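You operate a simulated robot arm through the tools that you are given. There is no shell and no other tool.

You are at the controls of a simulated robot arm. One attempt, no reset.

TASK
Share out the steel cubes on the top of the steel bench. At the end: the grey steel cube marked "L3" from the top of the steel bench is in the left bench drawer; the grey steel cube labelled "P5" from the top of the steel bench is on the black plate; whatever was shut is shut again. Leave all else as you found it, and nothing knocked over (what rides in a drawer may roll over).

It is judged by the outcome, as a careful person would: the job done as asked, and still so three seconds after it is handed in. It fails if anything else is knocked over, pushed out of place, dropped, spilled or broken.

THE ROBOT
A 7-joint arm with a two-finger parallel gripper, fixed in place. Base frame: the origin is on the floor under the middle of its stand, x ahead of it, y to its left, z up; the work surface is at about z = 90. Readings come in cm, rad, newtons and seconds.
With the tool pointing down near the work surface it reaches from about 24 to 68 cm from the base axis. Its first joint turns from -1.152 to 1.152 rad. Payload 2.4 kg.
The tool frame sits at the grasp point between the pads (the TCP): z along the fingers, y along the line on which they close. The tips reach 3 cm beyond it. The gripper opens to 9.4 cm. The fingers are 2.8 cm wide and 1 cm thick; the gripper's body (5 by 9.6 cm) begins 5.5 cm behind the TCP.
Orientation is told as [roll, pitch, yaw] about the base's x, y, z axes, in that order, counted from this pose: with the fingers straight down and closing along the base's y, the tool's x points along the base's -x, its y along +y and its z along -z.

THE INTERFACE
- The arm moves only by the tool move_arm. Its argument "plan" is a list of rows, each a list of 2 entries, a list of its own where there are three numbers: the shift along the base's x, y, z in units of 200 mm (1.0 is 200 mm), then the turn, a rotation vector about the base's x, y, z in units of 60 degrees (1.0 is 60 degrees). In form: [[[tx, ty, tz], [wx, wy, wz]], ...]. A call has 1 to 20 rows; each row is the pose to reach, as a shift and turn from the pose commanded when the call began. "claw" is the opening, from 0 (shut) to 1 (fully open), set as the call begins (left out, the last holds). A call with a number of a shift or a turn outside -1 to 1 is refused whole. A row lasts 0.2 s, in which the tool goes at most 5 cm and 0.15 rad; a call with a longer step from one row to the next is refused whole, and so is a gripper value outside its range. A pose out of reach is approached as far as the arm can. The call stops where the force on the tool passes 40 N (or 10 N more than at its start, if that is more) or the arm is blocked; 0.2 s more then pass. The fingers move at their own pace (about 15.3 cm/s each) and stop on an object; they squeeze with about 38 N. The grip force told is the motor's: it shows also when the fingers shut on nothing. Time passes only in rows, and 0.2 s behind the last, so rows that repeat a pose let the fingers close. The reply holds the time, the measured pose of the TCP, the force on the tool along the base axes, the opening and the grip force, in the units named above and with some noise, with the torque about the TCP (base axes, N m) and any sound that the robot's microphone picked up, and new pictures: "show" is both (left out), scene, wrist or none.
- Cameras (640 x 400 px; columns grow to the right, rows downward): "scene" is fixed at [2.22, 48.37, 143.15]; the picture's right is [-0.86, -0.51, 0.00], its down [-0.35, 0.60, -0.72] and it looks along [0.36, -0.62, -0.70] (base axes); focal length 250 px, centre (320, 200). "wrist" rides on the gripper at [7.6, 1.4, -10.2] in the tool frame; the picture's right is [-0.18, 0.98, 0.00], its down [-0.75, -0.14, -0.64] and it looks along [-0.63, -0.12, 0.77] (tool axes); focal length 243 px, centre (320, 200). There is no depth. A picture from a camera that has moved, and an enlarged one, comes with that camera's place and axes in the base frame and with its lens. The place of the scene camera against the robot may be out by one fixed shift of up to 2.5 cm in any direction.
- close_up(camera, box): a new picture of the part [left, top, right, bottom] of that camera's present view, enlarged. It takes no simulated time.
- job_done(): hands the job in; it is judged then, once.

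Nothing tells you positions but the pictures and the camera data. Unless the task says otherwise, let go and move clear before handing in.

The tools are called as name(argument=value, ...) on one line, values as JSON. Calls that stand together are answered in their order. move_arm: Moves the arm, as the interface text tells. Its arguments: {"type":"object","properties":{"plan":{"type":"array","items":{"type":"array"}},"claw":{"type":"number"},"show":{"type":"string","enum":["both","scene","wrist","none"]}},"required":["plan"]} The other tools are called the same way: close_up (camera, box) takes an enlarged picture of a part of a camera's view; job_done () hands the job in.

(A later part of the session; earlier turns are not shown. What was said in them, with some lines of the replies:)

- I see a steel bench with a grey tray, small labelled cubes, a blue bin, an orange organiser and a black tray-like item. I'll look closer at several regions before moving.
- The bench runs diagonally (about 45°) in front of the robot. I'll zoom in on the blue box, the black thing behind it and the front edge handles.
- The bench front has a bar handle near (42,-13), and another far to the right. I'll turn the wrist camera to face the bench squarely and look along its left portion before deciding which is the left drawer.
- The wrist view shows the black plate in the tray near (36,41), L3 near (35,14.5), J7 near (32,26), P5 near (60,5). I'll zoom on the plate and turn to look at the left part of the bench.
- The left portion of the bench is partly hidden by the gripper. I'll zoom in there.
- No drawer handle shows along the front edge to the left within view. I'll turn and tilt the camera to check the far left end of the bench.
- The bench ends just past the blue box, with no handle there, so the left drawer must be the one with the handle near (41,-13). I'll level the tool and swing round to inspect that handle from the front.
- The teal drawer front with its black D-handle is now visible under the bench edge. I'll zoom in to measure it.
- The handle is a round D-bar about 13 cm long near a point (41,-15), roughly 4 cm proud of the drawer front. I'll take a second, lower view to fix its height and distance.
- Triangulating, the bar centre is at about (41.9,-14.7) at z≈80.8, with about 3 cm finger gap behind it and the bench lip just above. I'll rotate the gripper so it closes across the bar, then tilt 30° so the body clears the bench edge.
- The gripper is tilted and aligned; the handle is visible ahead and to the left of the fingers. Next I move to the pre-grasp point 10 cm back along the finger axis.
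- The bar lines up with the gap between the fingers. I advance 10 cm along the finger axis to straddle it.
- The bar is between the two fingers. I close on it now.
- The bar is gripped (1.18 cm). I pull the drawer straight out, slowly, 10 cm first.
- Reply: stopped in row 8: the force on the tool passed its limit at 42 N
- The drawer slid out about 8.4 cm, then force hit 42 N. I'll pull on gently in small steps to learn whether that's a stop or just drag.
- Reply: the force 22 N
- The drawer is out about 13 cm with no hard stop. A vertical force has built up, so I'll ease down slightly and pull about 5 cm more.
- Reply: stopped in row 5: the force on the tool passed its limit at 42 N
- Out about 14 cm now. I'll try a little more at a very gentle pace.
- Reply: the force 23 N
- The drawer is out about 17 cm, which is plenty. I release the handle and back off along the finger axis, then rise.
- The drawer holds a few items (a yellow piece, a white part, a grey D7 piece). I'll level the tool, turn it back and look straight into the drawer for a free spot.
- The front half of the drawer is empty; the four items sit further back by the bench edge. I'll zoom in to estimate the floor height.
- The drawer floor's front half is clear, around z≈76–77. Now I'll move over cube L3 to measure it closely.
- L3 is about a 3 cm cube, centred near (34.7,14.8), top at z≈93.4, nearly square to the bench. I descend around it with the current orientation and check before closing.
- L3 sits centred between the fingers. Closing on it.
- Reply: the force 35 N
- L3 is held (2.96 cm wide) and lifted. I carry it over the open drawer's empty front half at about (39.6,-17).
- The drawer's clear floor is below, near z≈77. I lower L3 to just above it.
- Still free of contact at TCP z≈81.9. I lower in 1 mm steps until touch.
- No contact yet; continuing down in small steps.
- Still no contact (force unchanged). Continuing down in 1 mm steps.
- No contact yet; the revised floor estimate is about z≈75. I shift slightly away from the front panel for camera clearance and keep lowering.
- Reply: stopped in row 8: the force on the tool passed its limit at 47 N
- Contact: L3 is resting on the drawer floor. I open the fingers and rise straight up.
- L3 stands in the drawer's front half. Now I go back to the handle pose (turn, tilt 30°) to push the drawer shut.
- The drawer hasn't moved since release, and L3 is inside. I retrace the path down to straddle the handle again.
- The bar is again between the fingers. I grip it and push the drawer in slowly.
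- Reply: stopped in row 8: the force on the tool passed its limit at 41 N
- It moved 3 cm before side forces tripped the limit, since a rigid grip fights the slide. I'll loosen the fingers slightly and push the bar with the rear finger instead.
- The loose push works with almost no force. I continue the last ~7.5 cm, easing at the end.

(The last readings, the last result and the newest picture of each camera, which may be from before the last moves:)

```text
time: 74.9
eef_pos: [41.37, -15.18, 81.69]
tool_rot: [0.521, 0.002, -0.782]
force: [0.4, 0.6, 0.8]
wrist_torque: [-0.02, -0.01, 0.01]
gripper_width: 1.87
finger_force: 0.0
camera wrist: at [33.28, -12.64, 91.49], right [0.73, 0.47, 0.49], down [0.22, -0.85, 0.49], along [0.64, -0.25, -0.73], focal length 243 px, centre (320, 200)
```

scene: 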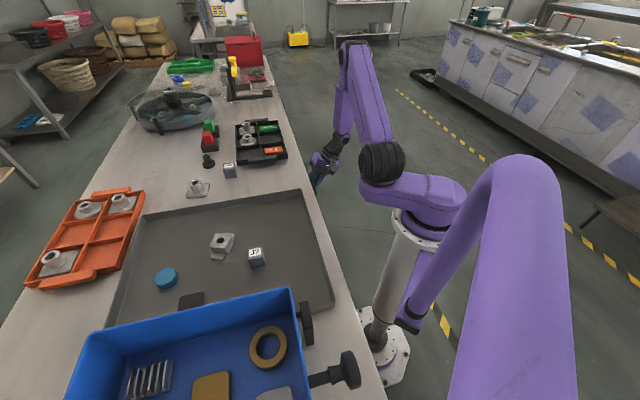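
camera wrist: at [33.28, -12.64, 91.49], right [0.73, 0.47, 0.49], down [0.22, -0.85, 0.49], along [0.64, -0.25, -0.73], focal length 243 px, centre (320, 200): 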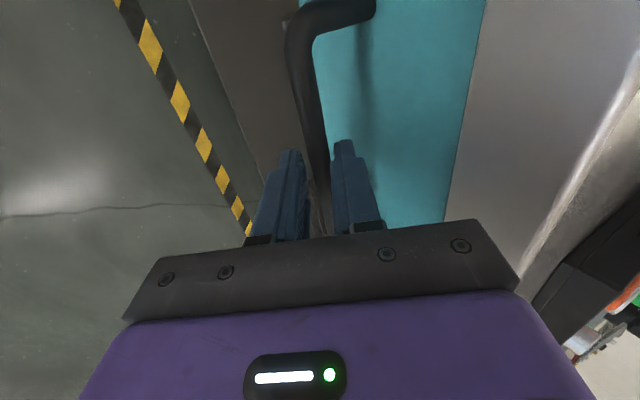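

Nearly closed. I push on in small steps until the stop is felt.

move_arm(plan=[[[0.005, 0.005, 0], [0, 0, 0]], [[0.01, 0.01, 0], [0, 0, 0]], [[0.015, 0.015, 0], [0, 0, 0]], [[0.02, 0.02, 0], [0, 0, 0]], [[0.024, 0.024, 0], [0, 0, 0]], [[0.028, 0.028, 0], [0, 0, 0]], [[0.032, 0.032, 0], [0, 0, 0]], [[0.036, 0.036, 0], [0, 0, 0]], [[0.04, 0.04, 0], [0, 0, 0]], [[0.044, 0.044, 0], [0, 0, 0]], [[0.048, 0.048, 0], [0, 0, 0]], [[0.052, 0.052, 0], [0, 0, 0]]], show="both")

close_up(camera="wrist", box=[180, 0, 480, 240])

```text
time: 77.5
eef_pos: [42.18, -14.48, 81.72]
tool_rot: [0.513, 0.003, -0.789]
force: [-26.9, -19.1, -6.1]
wrist_torque: [-0.08, 0.63, -0.39]
gripper_width: 2.66
finger_force: 16.6
camera wrist: at [34.22, -11.82, 91.45], right [0.74, 0.47, 0.48], down [0.22, -0.84, 0.49], along [0.64, -0.25, -0.73], focal length 243 px, centre (320, 200)
```

scene: 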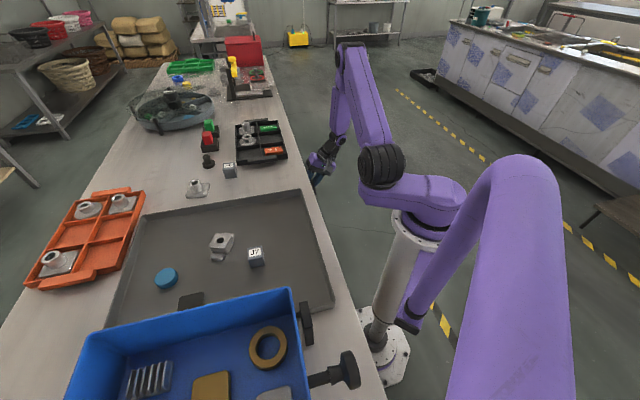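
wrist: 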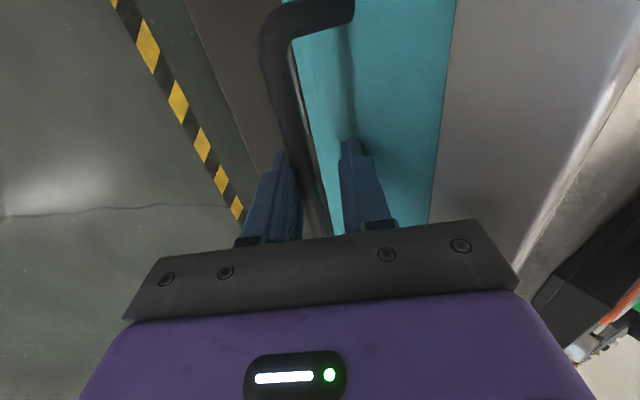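

```text
1.67 times, centred on (330, 120) of wrist
camera zoom: at [34.22, -11.82, 91.45], right [0.74, 0.47, 0.48], down [0.22, -0.84, 0.49], along [0.64, -0.25, -0.73], focal length 404 px, centre (303, 333)
```

zoom: 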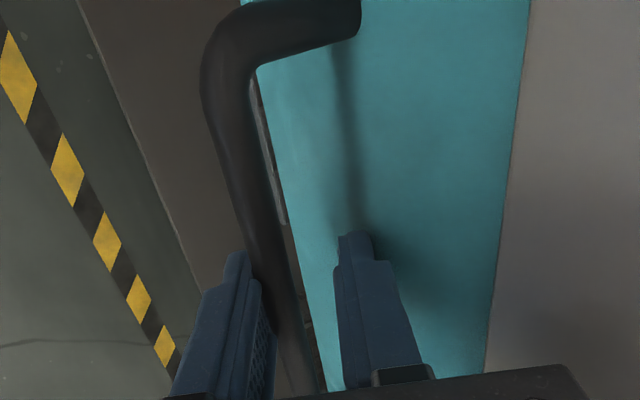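

The drawer is firmly against its stop (about 33 N resistance). I centre the fingers round the bar so as not to drag it, then back away along the finger axis.

move_arm(plan=[[[-0.02, -0.02, 0], [0, 0, 0]], [[-0.039, -0.039, 0], [0, 0, 0]], [[-0.039, -0.039, 0], [0, 0, 0]], [[-0.057, -0.057, 0.043], [0, 0, 0]], [[-0.092, -0.092, 0.13], [0, 0, 0]], [[-0.127, -0.127, 0.216], [0, 0, 0]], [[-0.18, -0.18, 0.346], [0, 0, 0]], [[-0.215, -0.215, 0.433], [0, 0, 0]], [[-0.215, -0.215, 0.6], [0, 0, 0]], [[-0.215, -0.215, 0.8], [0, 0, 0]], [[-0.215, -0.215, 1.0], [0, 0, 0]], [[-0.215, -0.215, 1.0], [0, 0, 0]]], claw=0.34, show="both")

close_up(camera="wrist", box=[180, 0, 480, 240])

close_up(camera="scene", box=[180, 100, 360, 280])

```text
time: 80.1
eef_pos: [38.15, -18.47, 101.84]
tool_rot: [0.521, 0.003, -0.783]
force: [0.8, 0.5, 0.4]
wrist_torque: [0.01, 0.02, -0.02]
gripper_width: 3.2
finger_force: 0.0
camera wrist: at [30.01, -15.9, 111.53], right [0.73, 0.47, 0.49], down [0.22, -0.85, 0.48], along [0.64, -0.25, -0.73], focal length 243 px, centre (320, 200)
```

scene: 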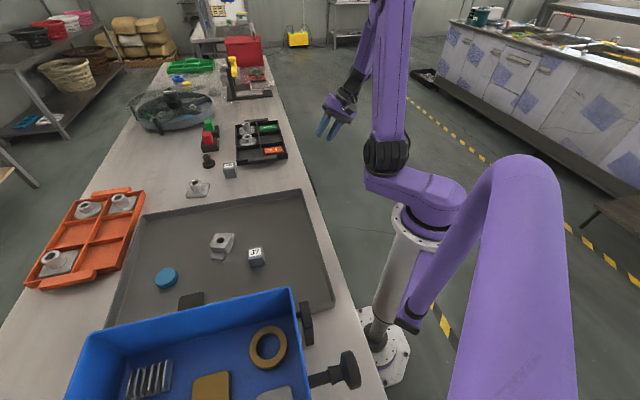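
wrist: 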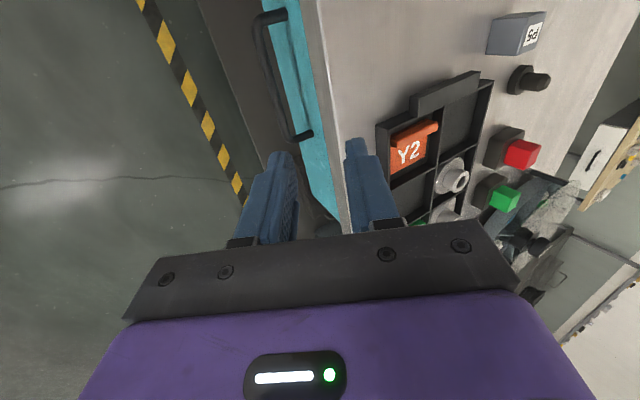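

```text
1.67 times, centred on (330, 120) of wrist
camera zoom: at [30.01, -15.9, 111.53], right [0.73, 0.47, 0.49], down [0.22, -0.85, 0.48], along [0.64, -0.25, -0.73], focal length 404 px, centre (303, 333)
```

zoom: 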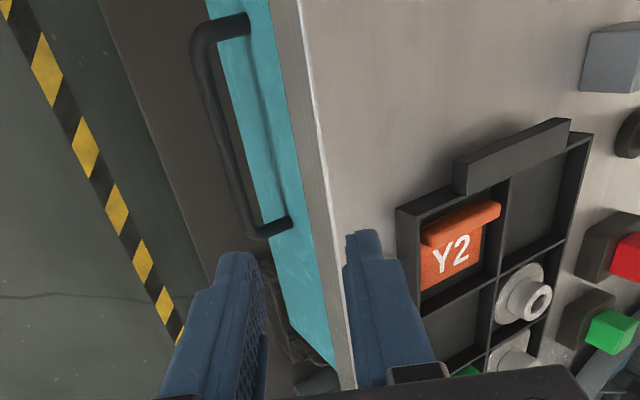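

```text
2.22 times, centred on (270, 190) of scene
camera zoom: at [2.22, 48.37, 143.15], right [-0.86, -0.51, 0.0], down [-0.35, 0.6, -0.72], along [0.36, -0.62, -0.7], focal length 557 px, centre (431, 222)
```

zoom: 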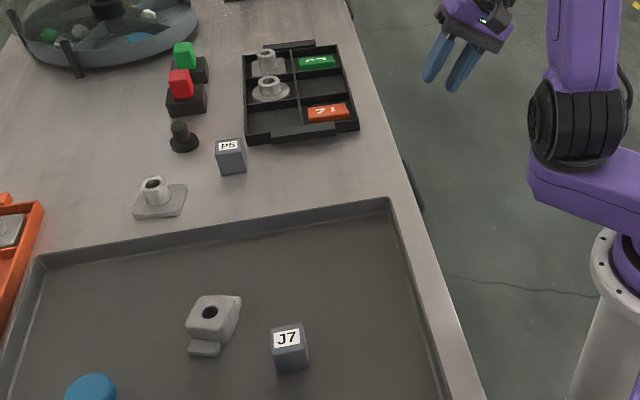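

The drawer is shut exactly as at the start. Now I level the tool and move over cube P5 near (60,5) for a close look.

move_arm(plan=[[[0.02, 0.05, 0.12], [-0.09, 0.09, 0]], [[0.05, 0.1, 0.25], [-0.18, 0.18, 0]], [[0.08, 0.15, 0.38], [-0.27, 0.27, 0]], [[0.1, 0.2, 0.5], [-0.3536, 0.3536, 0]], [[0.1, 0.2, 0.5], [-0.3536, 0.3536, 0]]], claw=0.6, show="none")

move_arm(plan=[[[0.1, 0.1, 0], [0, 0, 0.1]], [[0.24, 0.24, 0], [0, 0, 0.2]], [[0.38, 0.38, 0], [0, 0, 0.3]], [[0.52, 0.52, 0], [0, 0, 0.42]], [[0.66, 0.66, 0], [0, 0, 0.54]], [[0.8, 0.8, -0.05], [0, 0, 0.66]], [[0.91, 0.91, -0.12], [0, 0, 0.75]], [[0.97, 0.973, -0.19], [0, 0, 0.75]], [[0.97, 0.973, -0.19], [0, 0, 0.75]]], show="both")

close_up(camera="wrist", box=[220, 0, 440, 180])

```text
time: 81.3
eef_pos: [40.11, -14.43, 111.85]
tool_rot: [-0.004, 0.001, -0.785]
force: [-0.3, -0.2, -0.1]
wrist_torque: [0.02, 0.04, 0.04]
gripper_width: 5.62
finger_force: 0.1
```

```text
time: 83.3
eef_pos: [59.6, 5.11, 108.2]
tool_rot: [-0.004, 0.001, 0.002]
force: [-1.0, 0.4, -0.2]
wrist_torque: [0.0, 0.01, -0.01]
gripper_width: 5.65
finger_force: 0.1
camera wrist: at [52.06, 6.5, 118.47], right [0.18, 0.98, 0.0], down [0.76, -0.14, 0.64], along [0.63, -0.12, -0.77], focal length 243 px, centre (320, 200)
```

scene: 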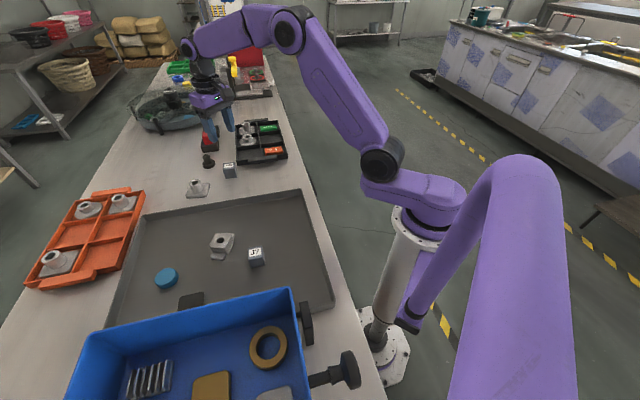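
wrist: 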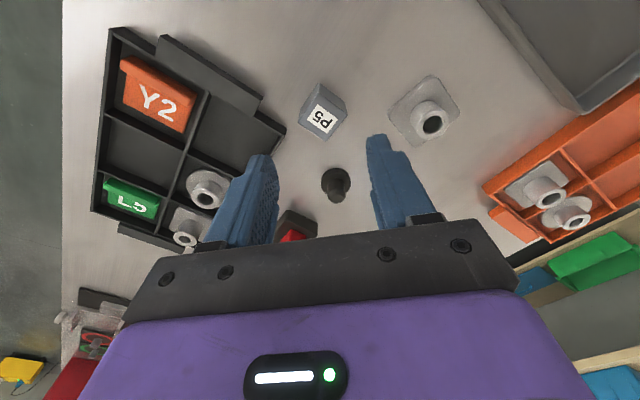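

```text
2.22 times, centred on (330, 90) of wrist
camera zoom: at [52.06, 6.5, 118.47], right [0.18, 0.98, 0.0], down [0.76, -0.14, 0.64], along [0.63, -0.12, -0.77], focal length 539 px, centre (298, 444)
```

zoom: 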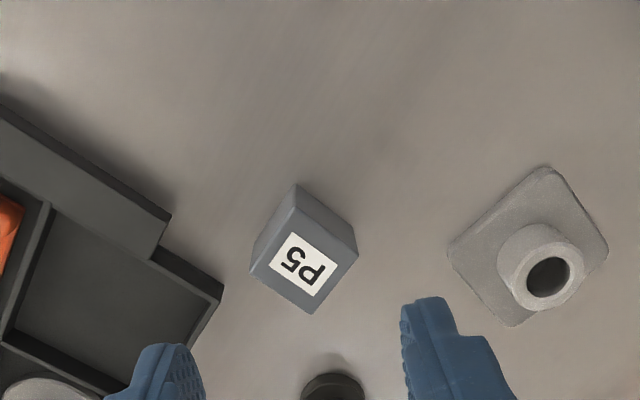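

P5 is a slightly larger cube (≈3.5 cm), square to the bench, centred near (61.6,5.0), with the black organiser's corner nearby. I turn 45° so the fingers close along the bench, away from the organiser, and re-check.

move_arm(plan=[[[0.02, 0, -0.02], [0, 0, 0.125]], [[0.04, 0, -0.04], [0, 0, 0.25]], [[0.06, 0, -0.06], [0, 0, 0.375]], [[0.08, 0, -0.08], [0, 0, 0.5]], [[0.1, 0, -0.1], [0, 0, 0.625]], [[0.1075, -0.001, -0.12], [0, 0, 0.75]], [[0.1075, -0.001, -0.12], [0, 0, 0.75]]], claw=0.56, show="wrist")

close_up(camera="wrist", box=[220, 20, 440, 180])

```text
time: 84.9
eef_pos: [61.68, 5.04, 105.7]
tool_rot: [-0.004, 0.003, 0.786]
force: [0.3, -0.1, 0.1]
wrist_torque: [-0.03, -0.01, -0.01]
gripper_width: 5.26
finger_force: 0.1
camera wrist: at [55.33, 0.6, 116.0], right [-0.57, 0.82, 0.0], down [0.63, 0.44, 0.64], along [0.53, 0.36, -0.77], focal length 243 px, centre (320, 200)
```

wrist: 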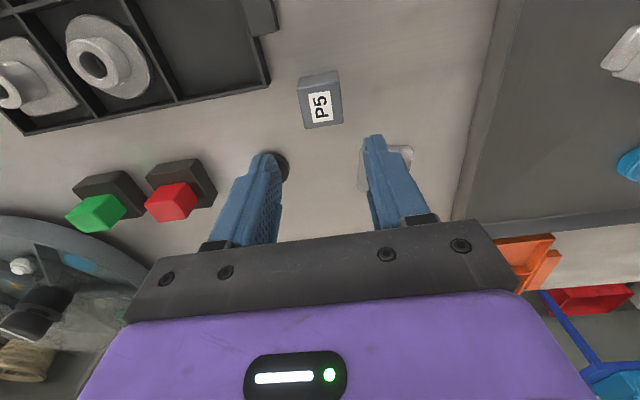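

```text
2.50 times, centred on (330, 100) of wrist
camera zoom: at [55.33, 0.6, 116.0], right [-0.57, 0.82, 0.0], down [0.63, 0.44, 0.64], along [0.53, 0.36, -0.77], focal length 606 px, centre (295, 450)
```

zoom: 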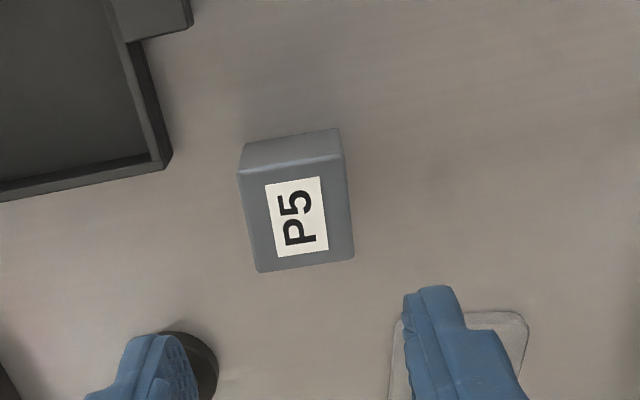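

P5's centre is at about (61.5,5.0), about 3.65 cm wide, with clear space for both fingers. I descend to grasp it.

move_arm(plan=[[[-0.006, 0.002, -0.12], [0, 0, 0]], [[-0.006, 0.002, -0.24], [0, 0, 0]], [[-0.006, 0.002, -0.34], [0, 0, 0]], [[-0.006, 0.002, -0.42], [0, 0, 0]], [[-0.006, 0.002, -0.48], [0, 0, 0]], [[-0.006, 0.002, -0.53], [0, 0, 0]], [[-0.006, 0.002, -0.564], [0, 0, 0]], [[-0.006, 0.002, -0.564], [0, 0, 0]]], show="wrist")

close_up(camera="wrist", box=[220, 80, 440, 240])

```text
time: 86.7
eef_pos: [61.47, 4.91, 94.31]
tool_rot: [-0.004, 0.002, 0.786]
force: [0.1, 0.5, 0.2]
wrist_torque: [0.0, 0.02, 0.01]
gripper_width: 5.24
finger_force: 0.0
camera wrist: at [55.13, 0.57, 104.61], right [-0.56, 0.83, 0.0], down [0.63, 0.44, 0.64], along [0.53, 0.36, -0.77], focal length 243 px, centre (320, 200)
```

wrist: 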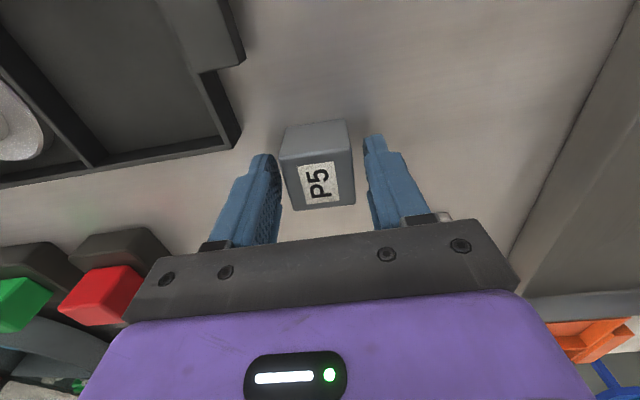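

```text
2.50 times, centred on (330, 160) of wrist
camera zoom: at [55.13, 0.57, 104.61], right [-0.56, 0.83, 0.0], down [0.63, 0.44, 0.64], along [0.53, 0.36, -0.77], focal length 606 px, centre (295, 300)
```

zoom: 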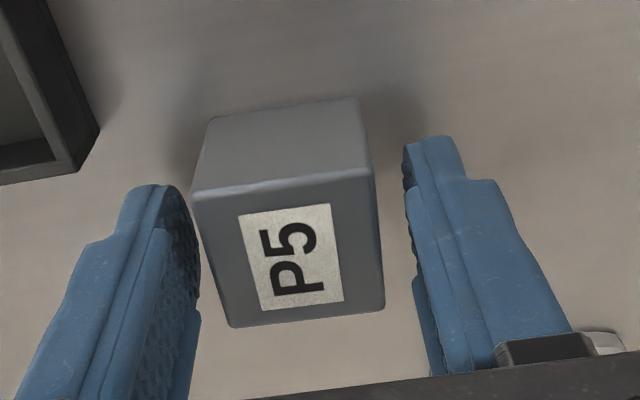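

P5 is between the fingers. Closing and lifting.

move_arm(plan=[[[0, 0, 0], [0, 0, 0]], [[0, 0, 0], [0, 0, 0]], [[0, 0, 0], [0, 0, 0]], [[0, 0, 0], [0, 0, 0]]], claw=0, show="none")

move_arm(plan=[[[0, 0, 0.03], [0, 0, 0]], [[0, 0, 0.1], [0, 0, 0]], [[0, 0, 0.25], [0, 0, 0]], [[0, 0, 0.45], [0, 0, 0]], [[0, 0, 0.65], [0, 0, 0]], [[0, 0, 0.8], [0, 0, 0]], [[0, 0, 0.8], [0, 0, 0]]], show="both")

```text
time: 87.7
eef_pos: [61.46, 5.11, 94.36]
tool_rot: [-0.003, 0.0, 0.787]
force: [-0.3, 0.3, 15.9]
wrist_torque: [-0.04, 0.13, -0.2]
gripper_width: 3.78
finger_force: 38.8
```

```text
time: 89.3
eef_pos: [61.44, 5.11, 110.29]
tool_rot: [-0.004, 0.005, 0.785]
force: [-0.1, 0.5, -4.9]
wrist_torque: [-0.02, 0.0, -0.01]
gripper_width: 3.78
finger_force: 38.1
camera wrist: at [55.04, 0.67, 120.62], right [-0.56, 0.83, 0.0], down [0.63, 0.44, 0.64], along [0.53, 0.36, -0.77], focal length 243 px, centre (320, 200)
```

scene: 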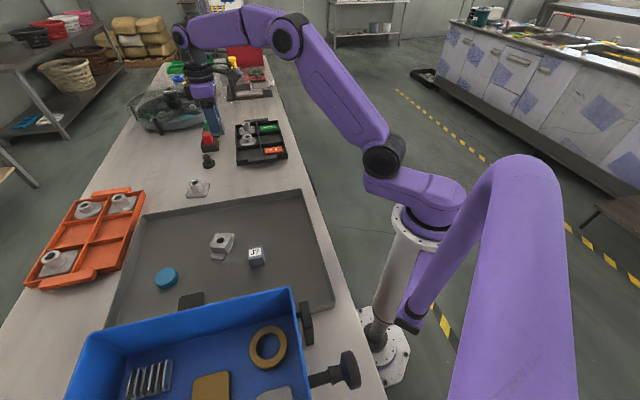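
wrist: 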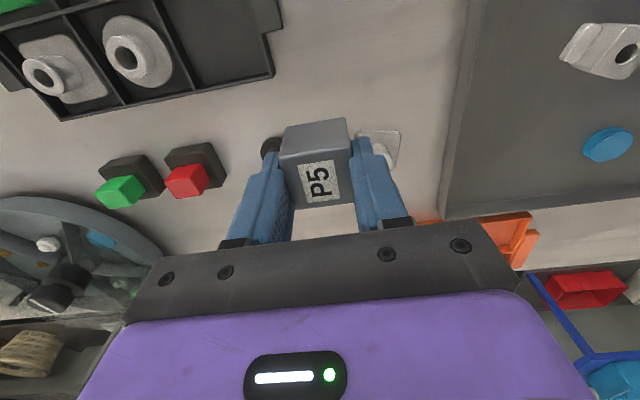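

P5 is held (3.78 cm). I carry it over to the black plate near (36,41), staying at z≈110.

move_arm(plan=[[[-0.05, 0.07, 0.015], [0, 0, 0]], [[-0.16, 0.227, 0.015], [0, 0, 0]], [[-0.27, 0.383, 0.015], [0, 0, 0]], [[-0.38, 0.54, 0.015], [0, 0, 0]], [[-0.49, 0.695, 0.015], [0, 0, 0]], [[-0.58, 0.82, 0.015], [0, 0, 0]], [[-0.64, 0.907, 0.015], [0, 0, 0]]], show="none")

move_arm(plan=[[[-0.1, 0.142, 0], [0, 0, 0]], [[-0.21, 0.298, 0], [0, 0, 0]], [[-0.32, 0.454, 0], [0, 0, 0]], [[-0.43, 0.61, 0], [0, 0, 0]], [[-0.53, 0.752, 0], [0, 0, 0]], [[-0.6, 0.85, 0], [0, 0, 0]], [[-0.636, 0.907, 0], [0, 0, 0]], [[-0.636, 0.907, 0], [0, 0, 0]]], show="both")

close_up(camera="wrist", box=[220, 20, 440, 180])

```text
time: 90.9
eef_pos: [48.71, 23.26, 110.66]
tool_rot: [-0.004, 0.003, 0.787]
force: [-0.1, 0.5, -5.2]
wrist_torque: [-0.02, -0.02, -0.02]
gripper_width: 3.75
finger_force: 38.1
```

```text
time: 92.7
eef_pos: [36.23, 41.26, 110.57]
tool_rot: [-0.004, 0.002, 0.785]
force: [-0.5, 0.1, -5.1]
wrist_torque: [0.03, -0.02, -0.03]
gripper_width: 3.75
finger_force: 37.7
camera wrist: at [29.76, 36.92, 120.98], right [-0.56, 0.83, 0.0], down [0.63, 0.44, 0.64], along [0.53, 0.36, -0.77], focal length 243 px, centre (320, 200)
```

scene: 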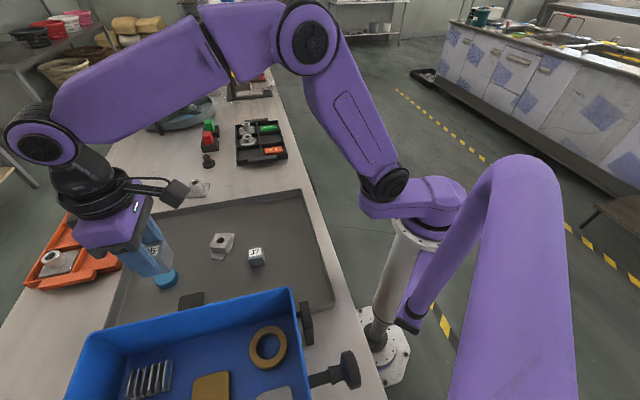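
wrist: 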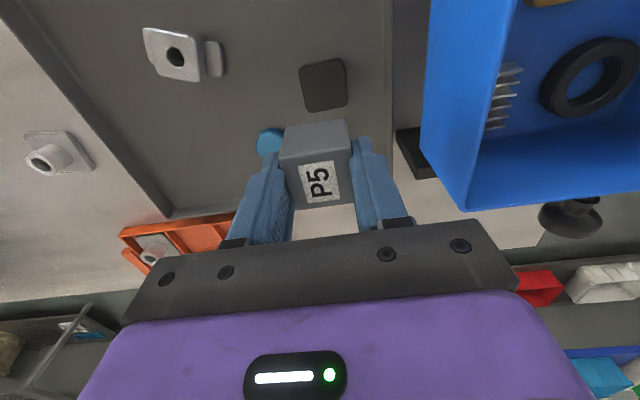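

```text
2.50 times, centred on (330, 100) of wrist
camera zoom: at [29.76, 36.92, 120.98], right [-0.56, 0.83, 0.0], down [0.63, 0.44, 0.64], along [0.53, 0.36, -0.77], focal length 606 px, centre (295, 450)
```

zoom: 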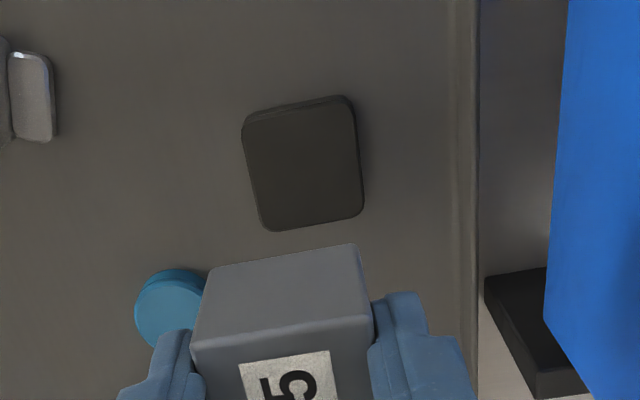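

The plate measures about 5×5 cm, square to the bench, centred near (36.0,41.8), top at z≈91. I shift over its centre and lower partway to verify alignment.

move_arm(plan=[[[0.0, 0.014, -0.08], [0, 0, 0]], [[0.0, 0.0265, -0.18], [0, 0, 0]], [[0.0, 0.0265, -0.28], [0, 0, 0]], [[0.0, 0.0265, -0.38], [0, 0, 0]], [[0.0, 0.0265, -0.46], [0, 0, 0]], [[0.0, 0.0265, -0.54], [0, 0, 0]], [[0.0, 0.0265, -0.6], [0, 0, 0]], [[0.0, 0.0265, -0.6], [0, 0, 0]]], show="both")

close_up(camera="wrist", box=[220, 60, 440, 220])

close_up(camera="scene", box=[60, 200, 260, 340])

```text
time: 94.5
eef_pos: [36.0, 41.96, 98.63]
tool_rot: [-0.004, 0.004, 0.787]
force: [0.8, -0.1, -4.1]
wrist_torque: [0.0, 0.01, -0.06]
gripper_width: 3.77
finger_force: 38.3
camera wrist: at [29.62, 37.48, 108.99], right [-0.56, 0.83, 0.0], down [0.63, 0.44, 0.64], along [0.53, 0.36, -0.77], focal length 243 px, centre (320, 200)
```

scene: 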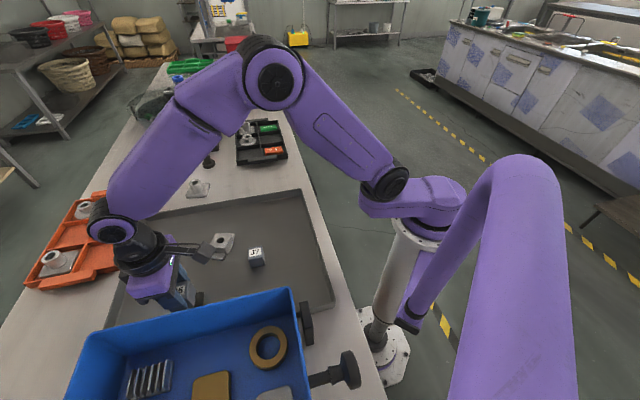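
wrist: 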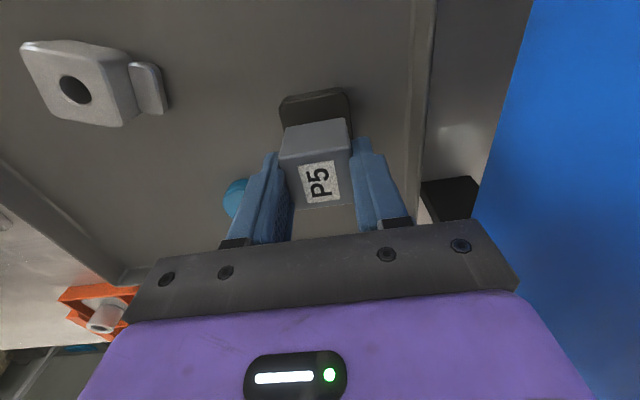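

```text
2.50 times, centred on (330, 140) of wrist
camera zoom: at [29.62, 37.48, 108.99], right [-0.56, 0.83, 0.0], down [0.63, 0.44, 0.64], along [0.53, 0.36, -0.77], focal length 606 px, centre (295, 350)
```

zoom: 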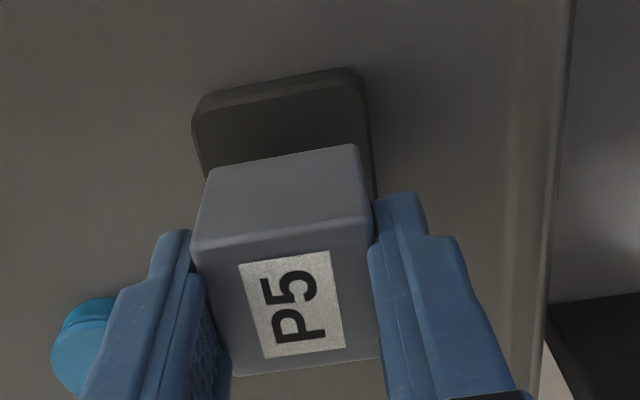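

```text
2.86 times, centred on (160, 270) of scene
camera zoom: at [2.22, 48.37, 143.15], right [-0.86, -0.51, 0.0], down [-0.35, 0.6, -0.72], along [0.36, -0.62, -0.7], focal length 716 px, centre (777, 0)
```

zoom: 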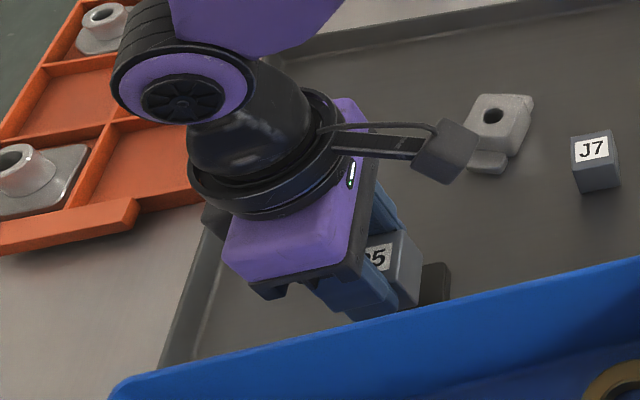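

The cube is centred over the plate within a couple of millimetres. I lower it in small steps until it touches.

move_arm(plan=[[[0, 0, -0.03], [0, 0, 0]], [[0, 0, -0.06], [0, 0, 0]], [[0, 0, -0.085], [0, 0, 0]], [[0, 0, -0.1], [0, 0, 0]], [[0, 0, -0.105], [0, 0, 0]], [[0, 0, -0.11], [0, 0, 0]], [[0, 0, -0.115], [0, 0, 0]], [[0, 0, -0.12], [0, 0, 0]], [[0, 0, -0.125], [0, 0, 0]], [[0, 0, -0.13], [0, 0, 0]]], show="wrist")

close_up(camera="wrist", box=[220, 60, 440, 220])

```text
time: 96.7
eef_pos: [36.07, 41.81, 96.02]
tool_rot: [-0.003, 0.002, 0.786]
force: [-0.2, -2.9, 5.1]
wrist_torque: [-0.08, 0.01, -0.02]
gripper_width: 3.77
finger_force: 37.8
camera wrist: at [29.66, 37.45, 106.43], right [-0.56, 0.83, 0.0], down [0.63, 0.44, 0.64], along [0.53, 0.36, -0.77], focal length 243 px, centre (320, 200)
```

wrist: 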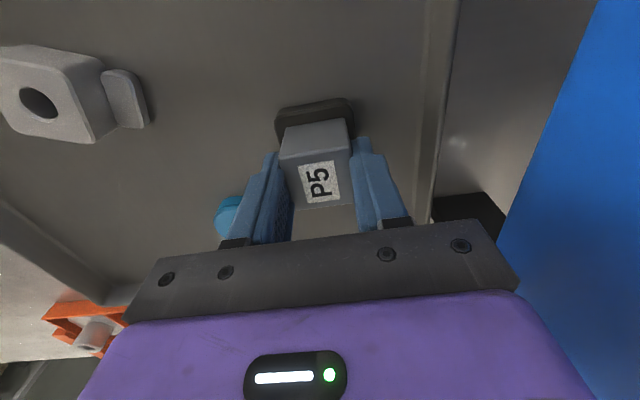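

```text
2.50 times, centred on (330, 140) of wrist
camera zoom: at [29.66, 37.45, 106.43], right [-0.56, 0.83, 0.0], down [0.63, 0.44, 0.64], along [0.53, 0.36, -0.77], focal length 606 px, centre (295, 350)
```

zoom: 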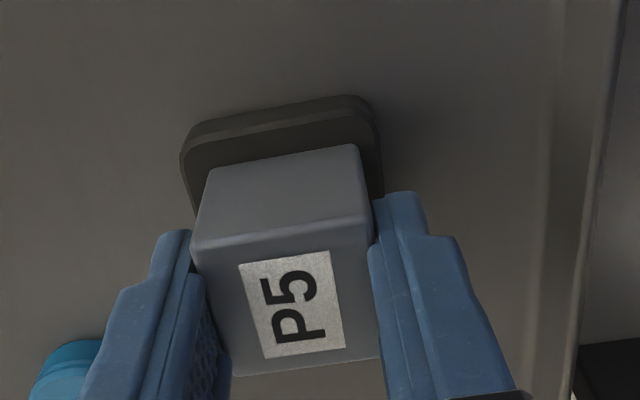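

The cube is resting on the plate (force changed by about 10 N). I release and rise straight up.

move_arm(plan=[[[0, 0, -0.001], [0, 0, 0]], [[0, 0, -0.001], [0, 0, 0]], [[0, 0, 0.0], [0, 0, 0]], [[0, 0, 0.03], [0, 0, 0]], [[0, 0, 0.09], [0, 0, 0]], [[0, 0, 0.2], [0, 0, 0]], [[0, 0, 0.36], [0, 0, 0]], [[0, 0, 0.54], [0, 0, 0]], [[0, 0, 0.74], [0, 0, 0]], [[0, 0, 0.74], [0, 0, 0]]], claw=0.56, show="both")

close_up(camera="wrist", box=[220, 20, 440, 180])

```text
time: 98.9
eef_pos: [35.93, 41.91, 110.93]
tool_rot: [-0.005, 0.002, 0.785]
force: [-0.4, 0.3, -0.5]
wrist_torque: [-0.04, 0.0, 0.0]
gripper_width: 5.24
finger_force: 0.1
camera wrist: at [29.66, 37.54, 121.19], right [-0.56, 0.83, 0.0], down [0.63, 0.44, 0.64], along [0.53, 0.36, -0.77], focal length 243 px, centre (320, 200)
```

scene: 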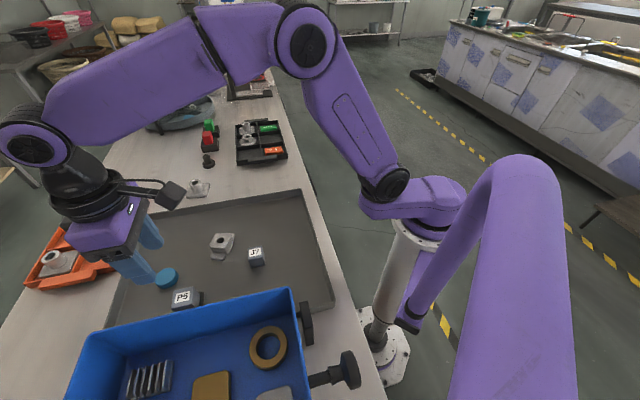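
wrist: 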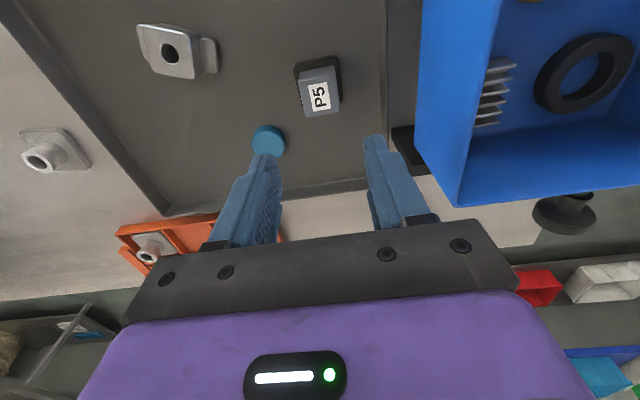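

```text
2.50 times, centred on (330, 100) of wrist
camera zoom: at [29.66, 37.54, 121.19], right [-0.56, 0.83, 0.0], down [0.63, 0.44, 0.64], along [0.53, 0.36, -0.77], focal length 606 px, centre (295, 450)
```

zoom: 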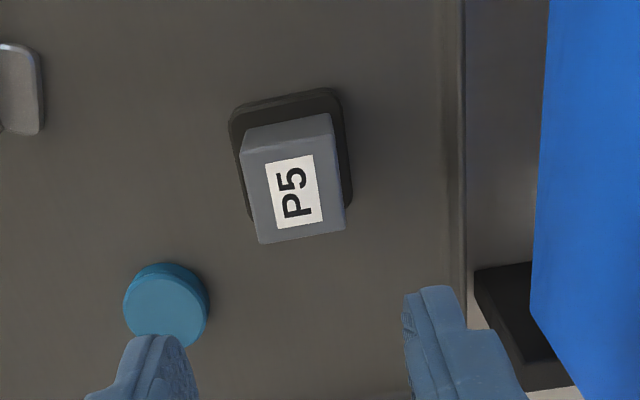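

P5 sits squarely on the black plate. I'll move back to the earlier viewpoint to confirm the drawer is fully shut and nothing else changed.

move_arm(plan=[[[0, -0.1, 0.1], [0, 0, 0]], [[0, -0.28, 0.1], [0, 0, 0]], [[0, -0.48, 0.1], [0, 0, 0]], [[0, -0.68, 0.1], [0, 0, 0]], [[0, -0.88, 0.1], [0, 0, 0]], [[0, -1.0, 0.1], [0, 0, 0]]], show="none")

move_arm(plan=[[[0, -0.2, 0], [0, 0, 0]], [[0, -0.4, 0], [0, 0, 0]], [[0, -0.6, 0], [0, 0, 0]], [[0, -0.8, 0], [0, 0, 0]], [[0, -1.0, 0], [0, 0, 0]]], show="none")

move_arm(plan=[[[0.02, -0.2, 0], [0, 0, 0]], [[0.04, -0.4, 0], [0, 0, 0]], [[0.05, -0.6, -0.05], [0, 0, 0]], [[0.065, -0.8, -0.1], [0, 0, 0]], [[0.0665, -0.9, -0.137], [0, 0, 0]], [[0.0665, -0.9, -0.137], [0, 0, 0]]], claw=1, show="both")

close_up(camera="wrist", box=[250, 80, 390, 150])

close_up(camera="scene", box=[100, 180, 400, 400])

close_up(camera="scene", box=[180, 90, 340, 190])

```text
time: 100.3
eef_pos: [36.0, 21.7, 112.94]
tool_rot: [-0.004, -0.001, 0.784]
force: [-0.1, 0.6, -0.8]
wrist_torque: [0.01, 0.0, -0.01]
gripper_width: 5.25
finger_force: 0.1
```

```text
time: 101.5
eef_pos: [35.98, 1.69, 113.02]
tool_rot: [-0.003, 0.002, 0.785]
force: [0.1, -0.2, -0.2]
wrist_torque: [0.01, -0.01, 0.02]
gripper_width: 5.26
finger_force: 0.1
```

```text
time: 102.9
eef_pos: [37.25, -16.53, 110.06]
tool_rot: [-0.004, 0.001, 0.786]
force: [0.8, 0.5, 0.3]
wrist_torque: [-0.03, 0.02, -0.02]
gripper_width: 9.4
finger_force: 0.1
camera wrist: at [30.92, -20.79, 120.51], right [-0.57, 0.82, 0.0], down [0.63, 0.44, 0.64], along [0.53, 0.36, -0.77], focal length 243 px, centre (320, 200)
```

scene: 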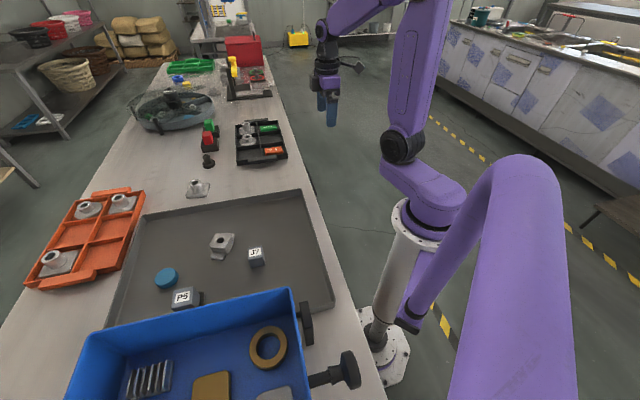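
wrist: 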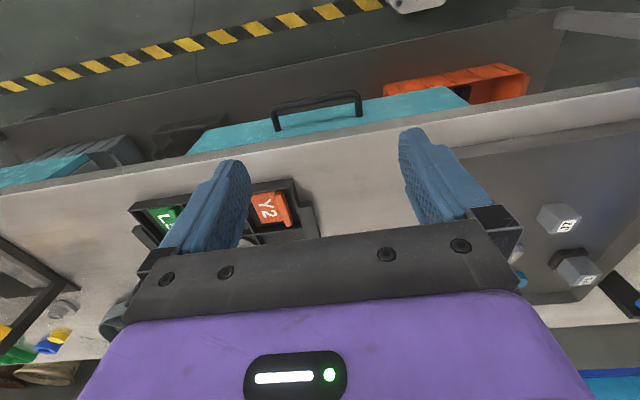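

```text
4.57 times, centred on (320, 115) of wrist
camera zoom: at [30.92, -20.79, 120.51], right [-0.57, 0.82, 0.0], down [0.63, 0.44, 0.64], along [0.53, 0.36, -0.77], focal length 1109 px, centre (320, 589)
```

zoom: 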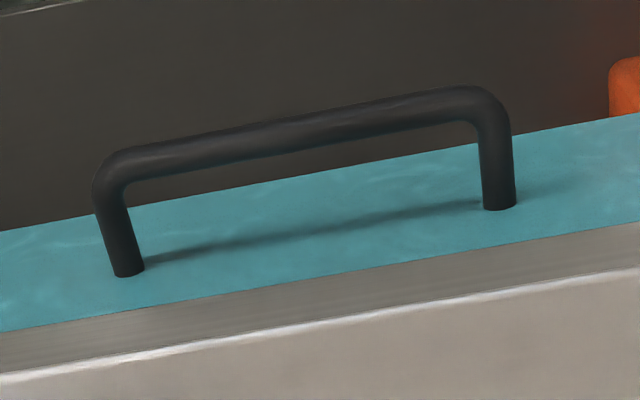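

```text
1.82 times, centred on (250, 290) of scene
camera zoom: at [2.22, 48.37, 143.15], right [-0.86, -0.51, 0.0], down [-0.35, 0.6, -0.72], along [0.36, -0.62, -0.7], focal length 456 px, centre (447, 36)
```

zoom: 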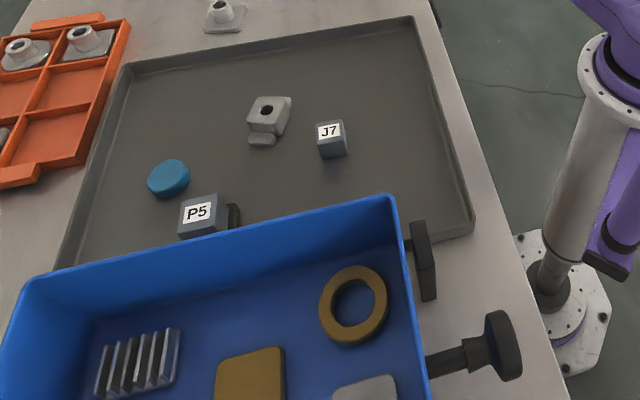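

```text
4.00 times, centred on (260, 140) of scene
camera zoom: at [2.22, 48.37, 143.15], right [-0.86, -0.51, 0.0], down [-0.35, 0.6, -0.72], along [0.36, -0.62, -0.7], focal length 1002 px, centre (560, 440)
```

zoom: 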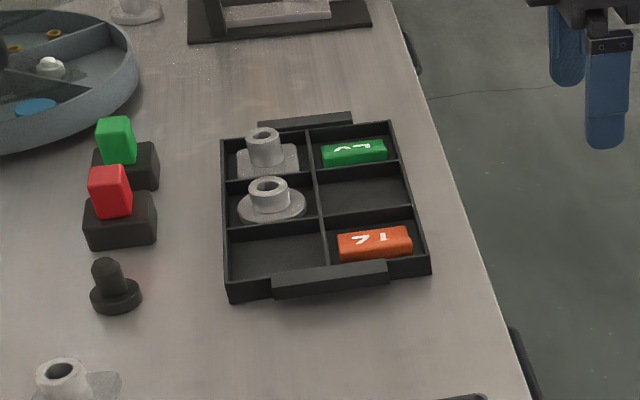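

The drawer front is flush, just as in the first view. L3 is inside, P5 stands on the black plate, and the other items look undisturbed with the arm clear, so I'm handing in.

job_done()

```text
The job is handed in.
```

Both cubes are where you asked and the drawer is shut again. The job has been handed in.

- **L3:** it is standing in the empty front part of the left bench drawer. I took the left drawer to be the one with the teal front facing the robot; I saw no drawer handle further left along the bench.
- **P5:** it is sitting squarely on the small black plate in the grey tray.
- **Drawer:** I pushed it in until it met its stop. The handle and front line up with how they looked before I opened it.
- **Everything else:** in the final pictures, J7, the black organiser, the blue box and the other parts look as they did at the start. The gripper is open and clear of the bench.
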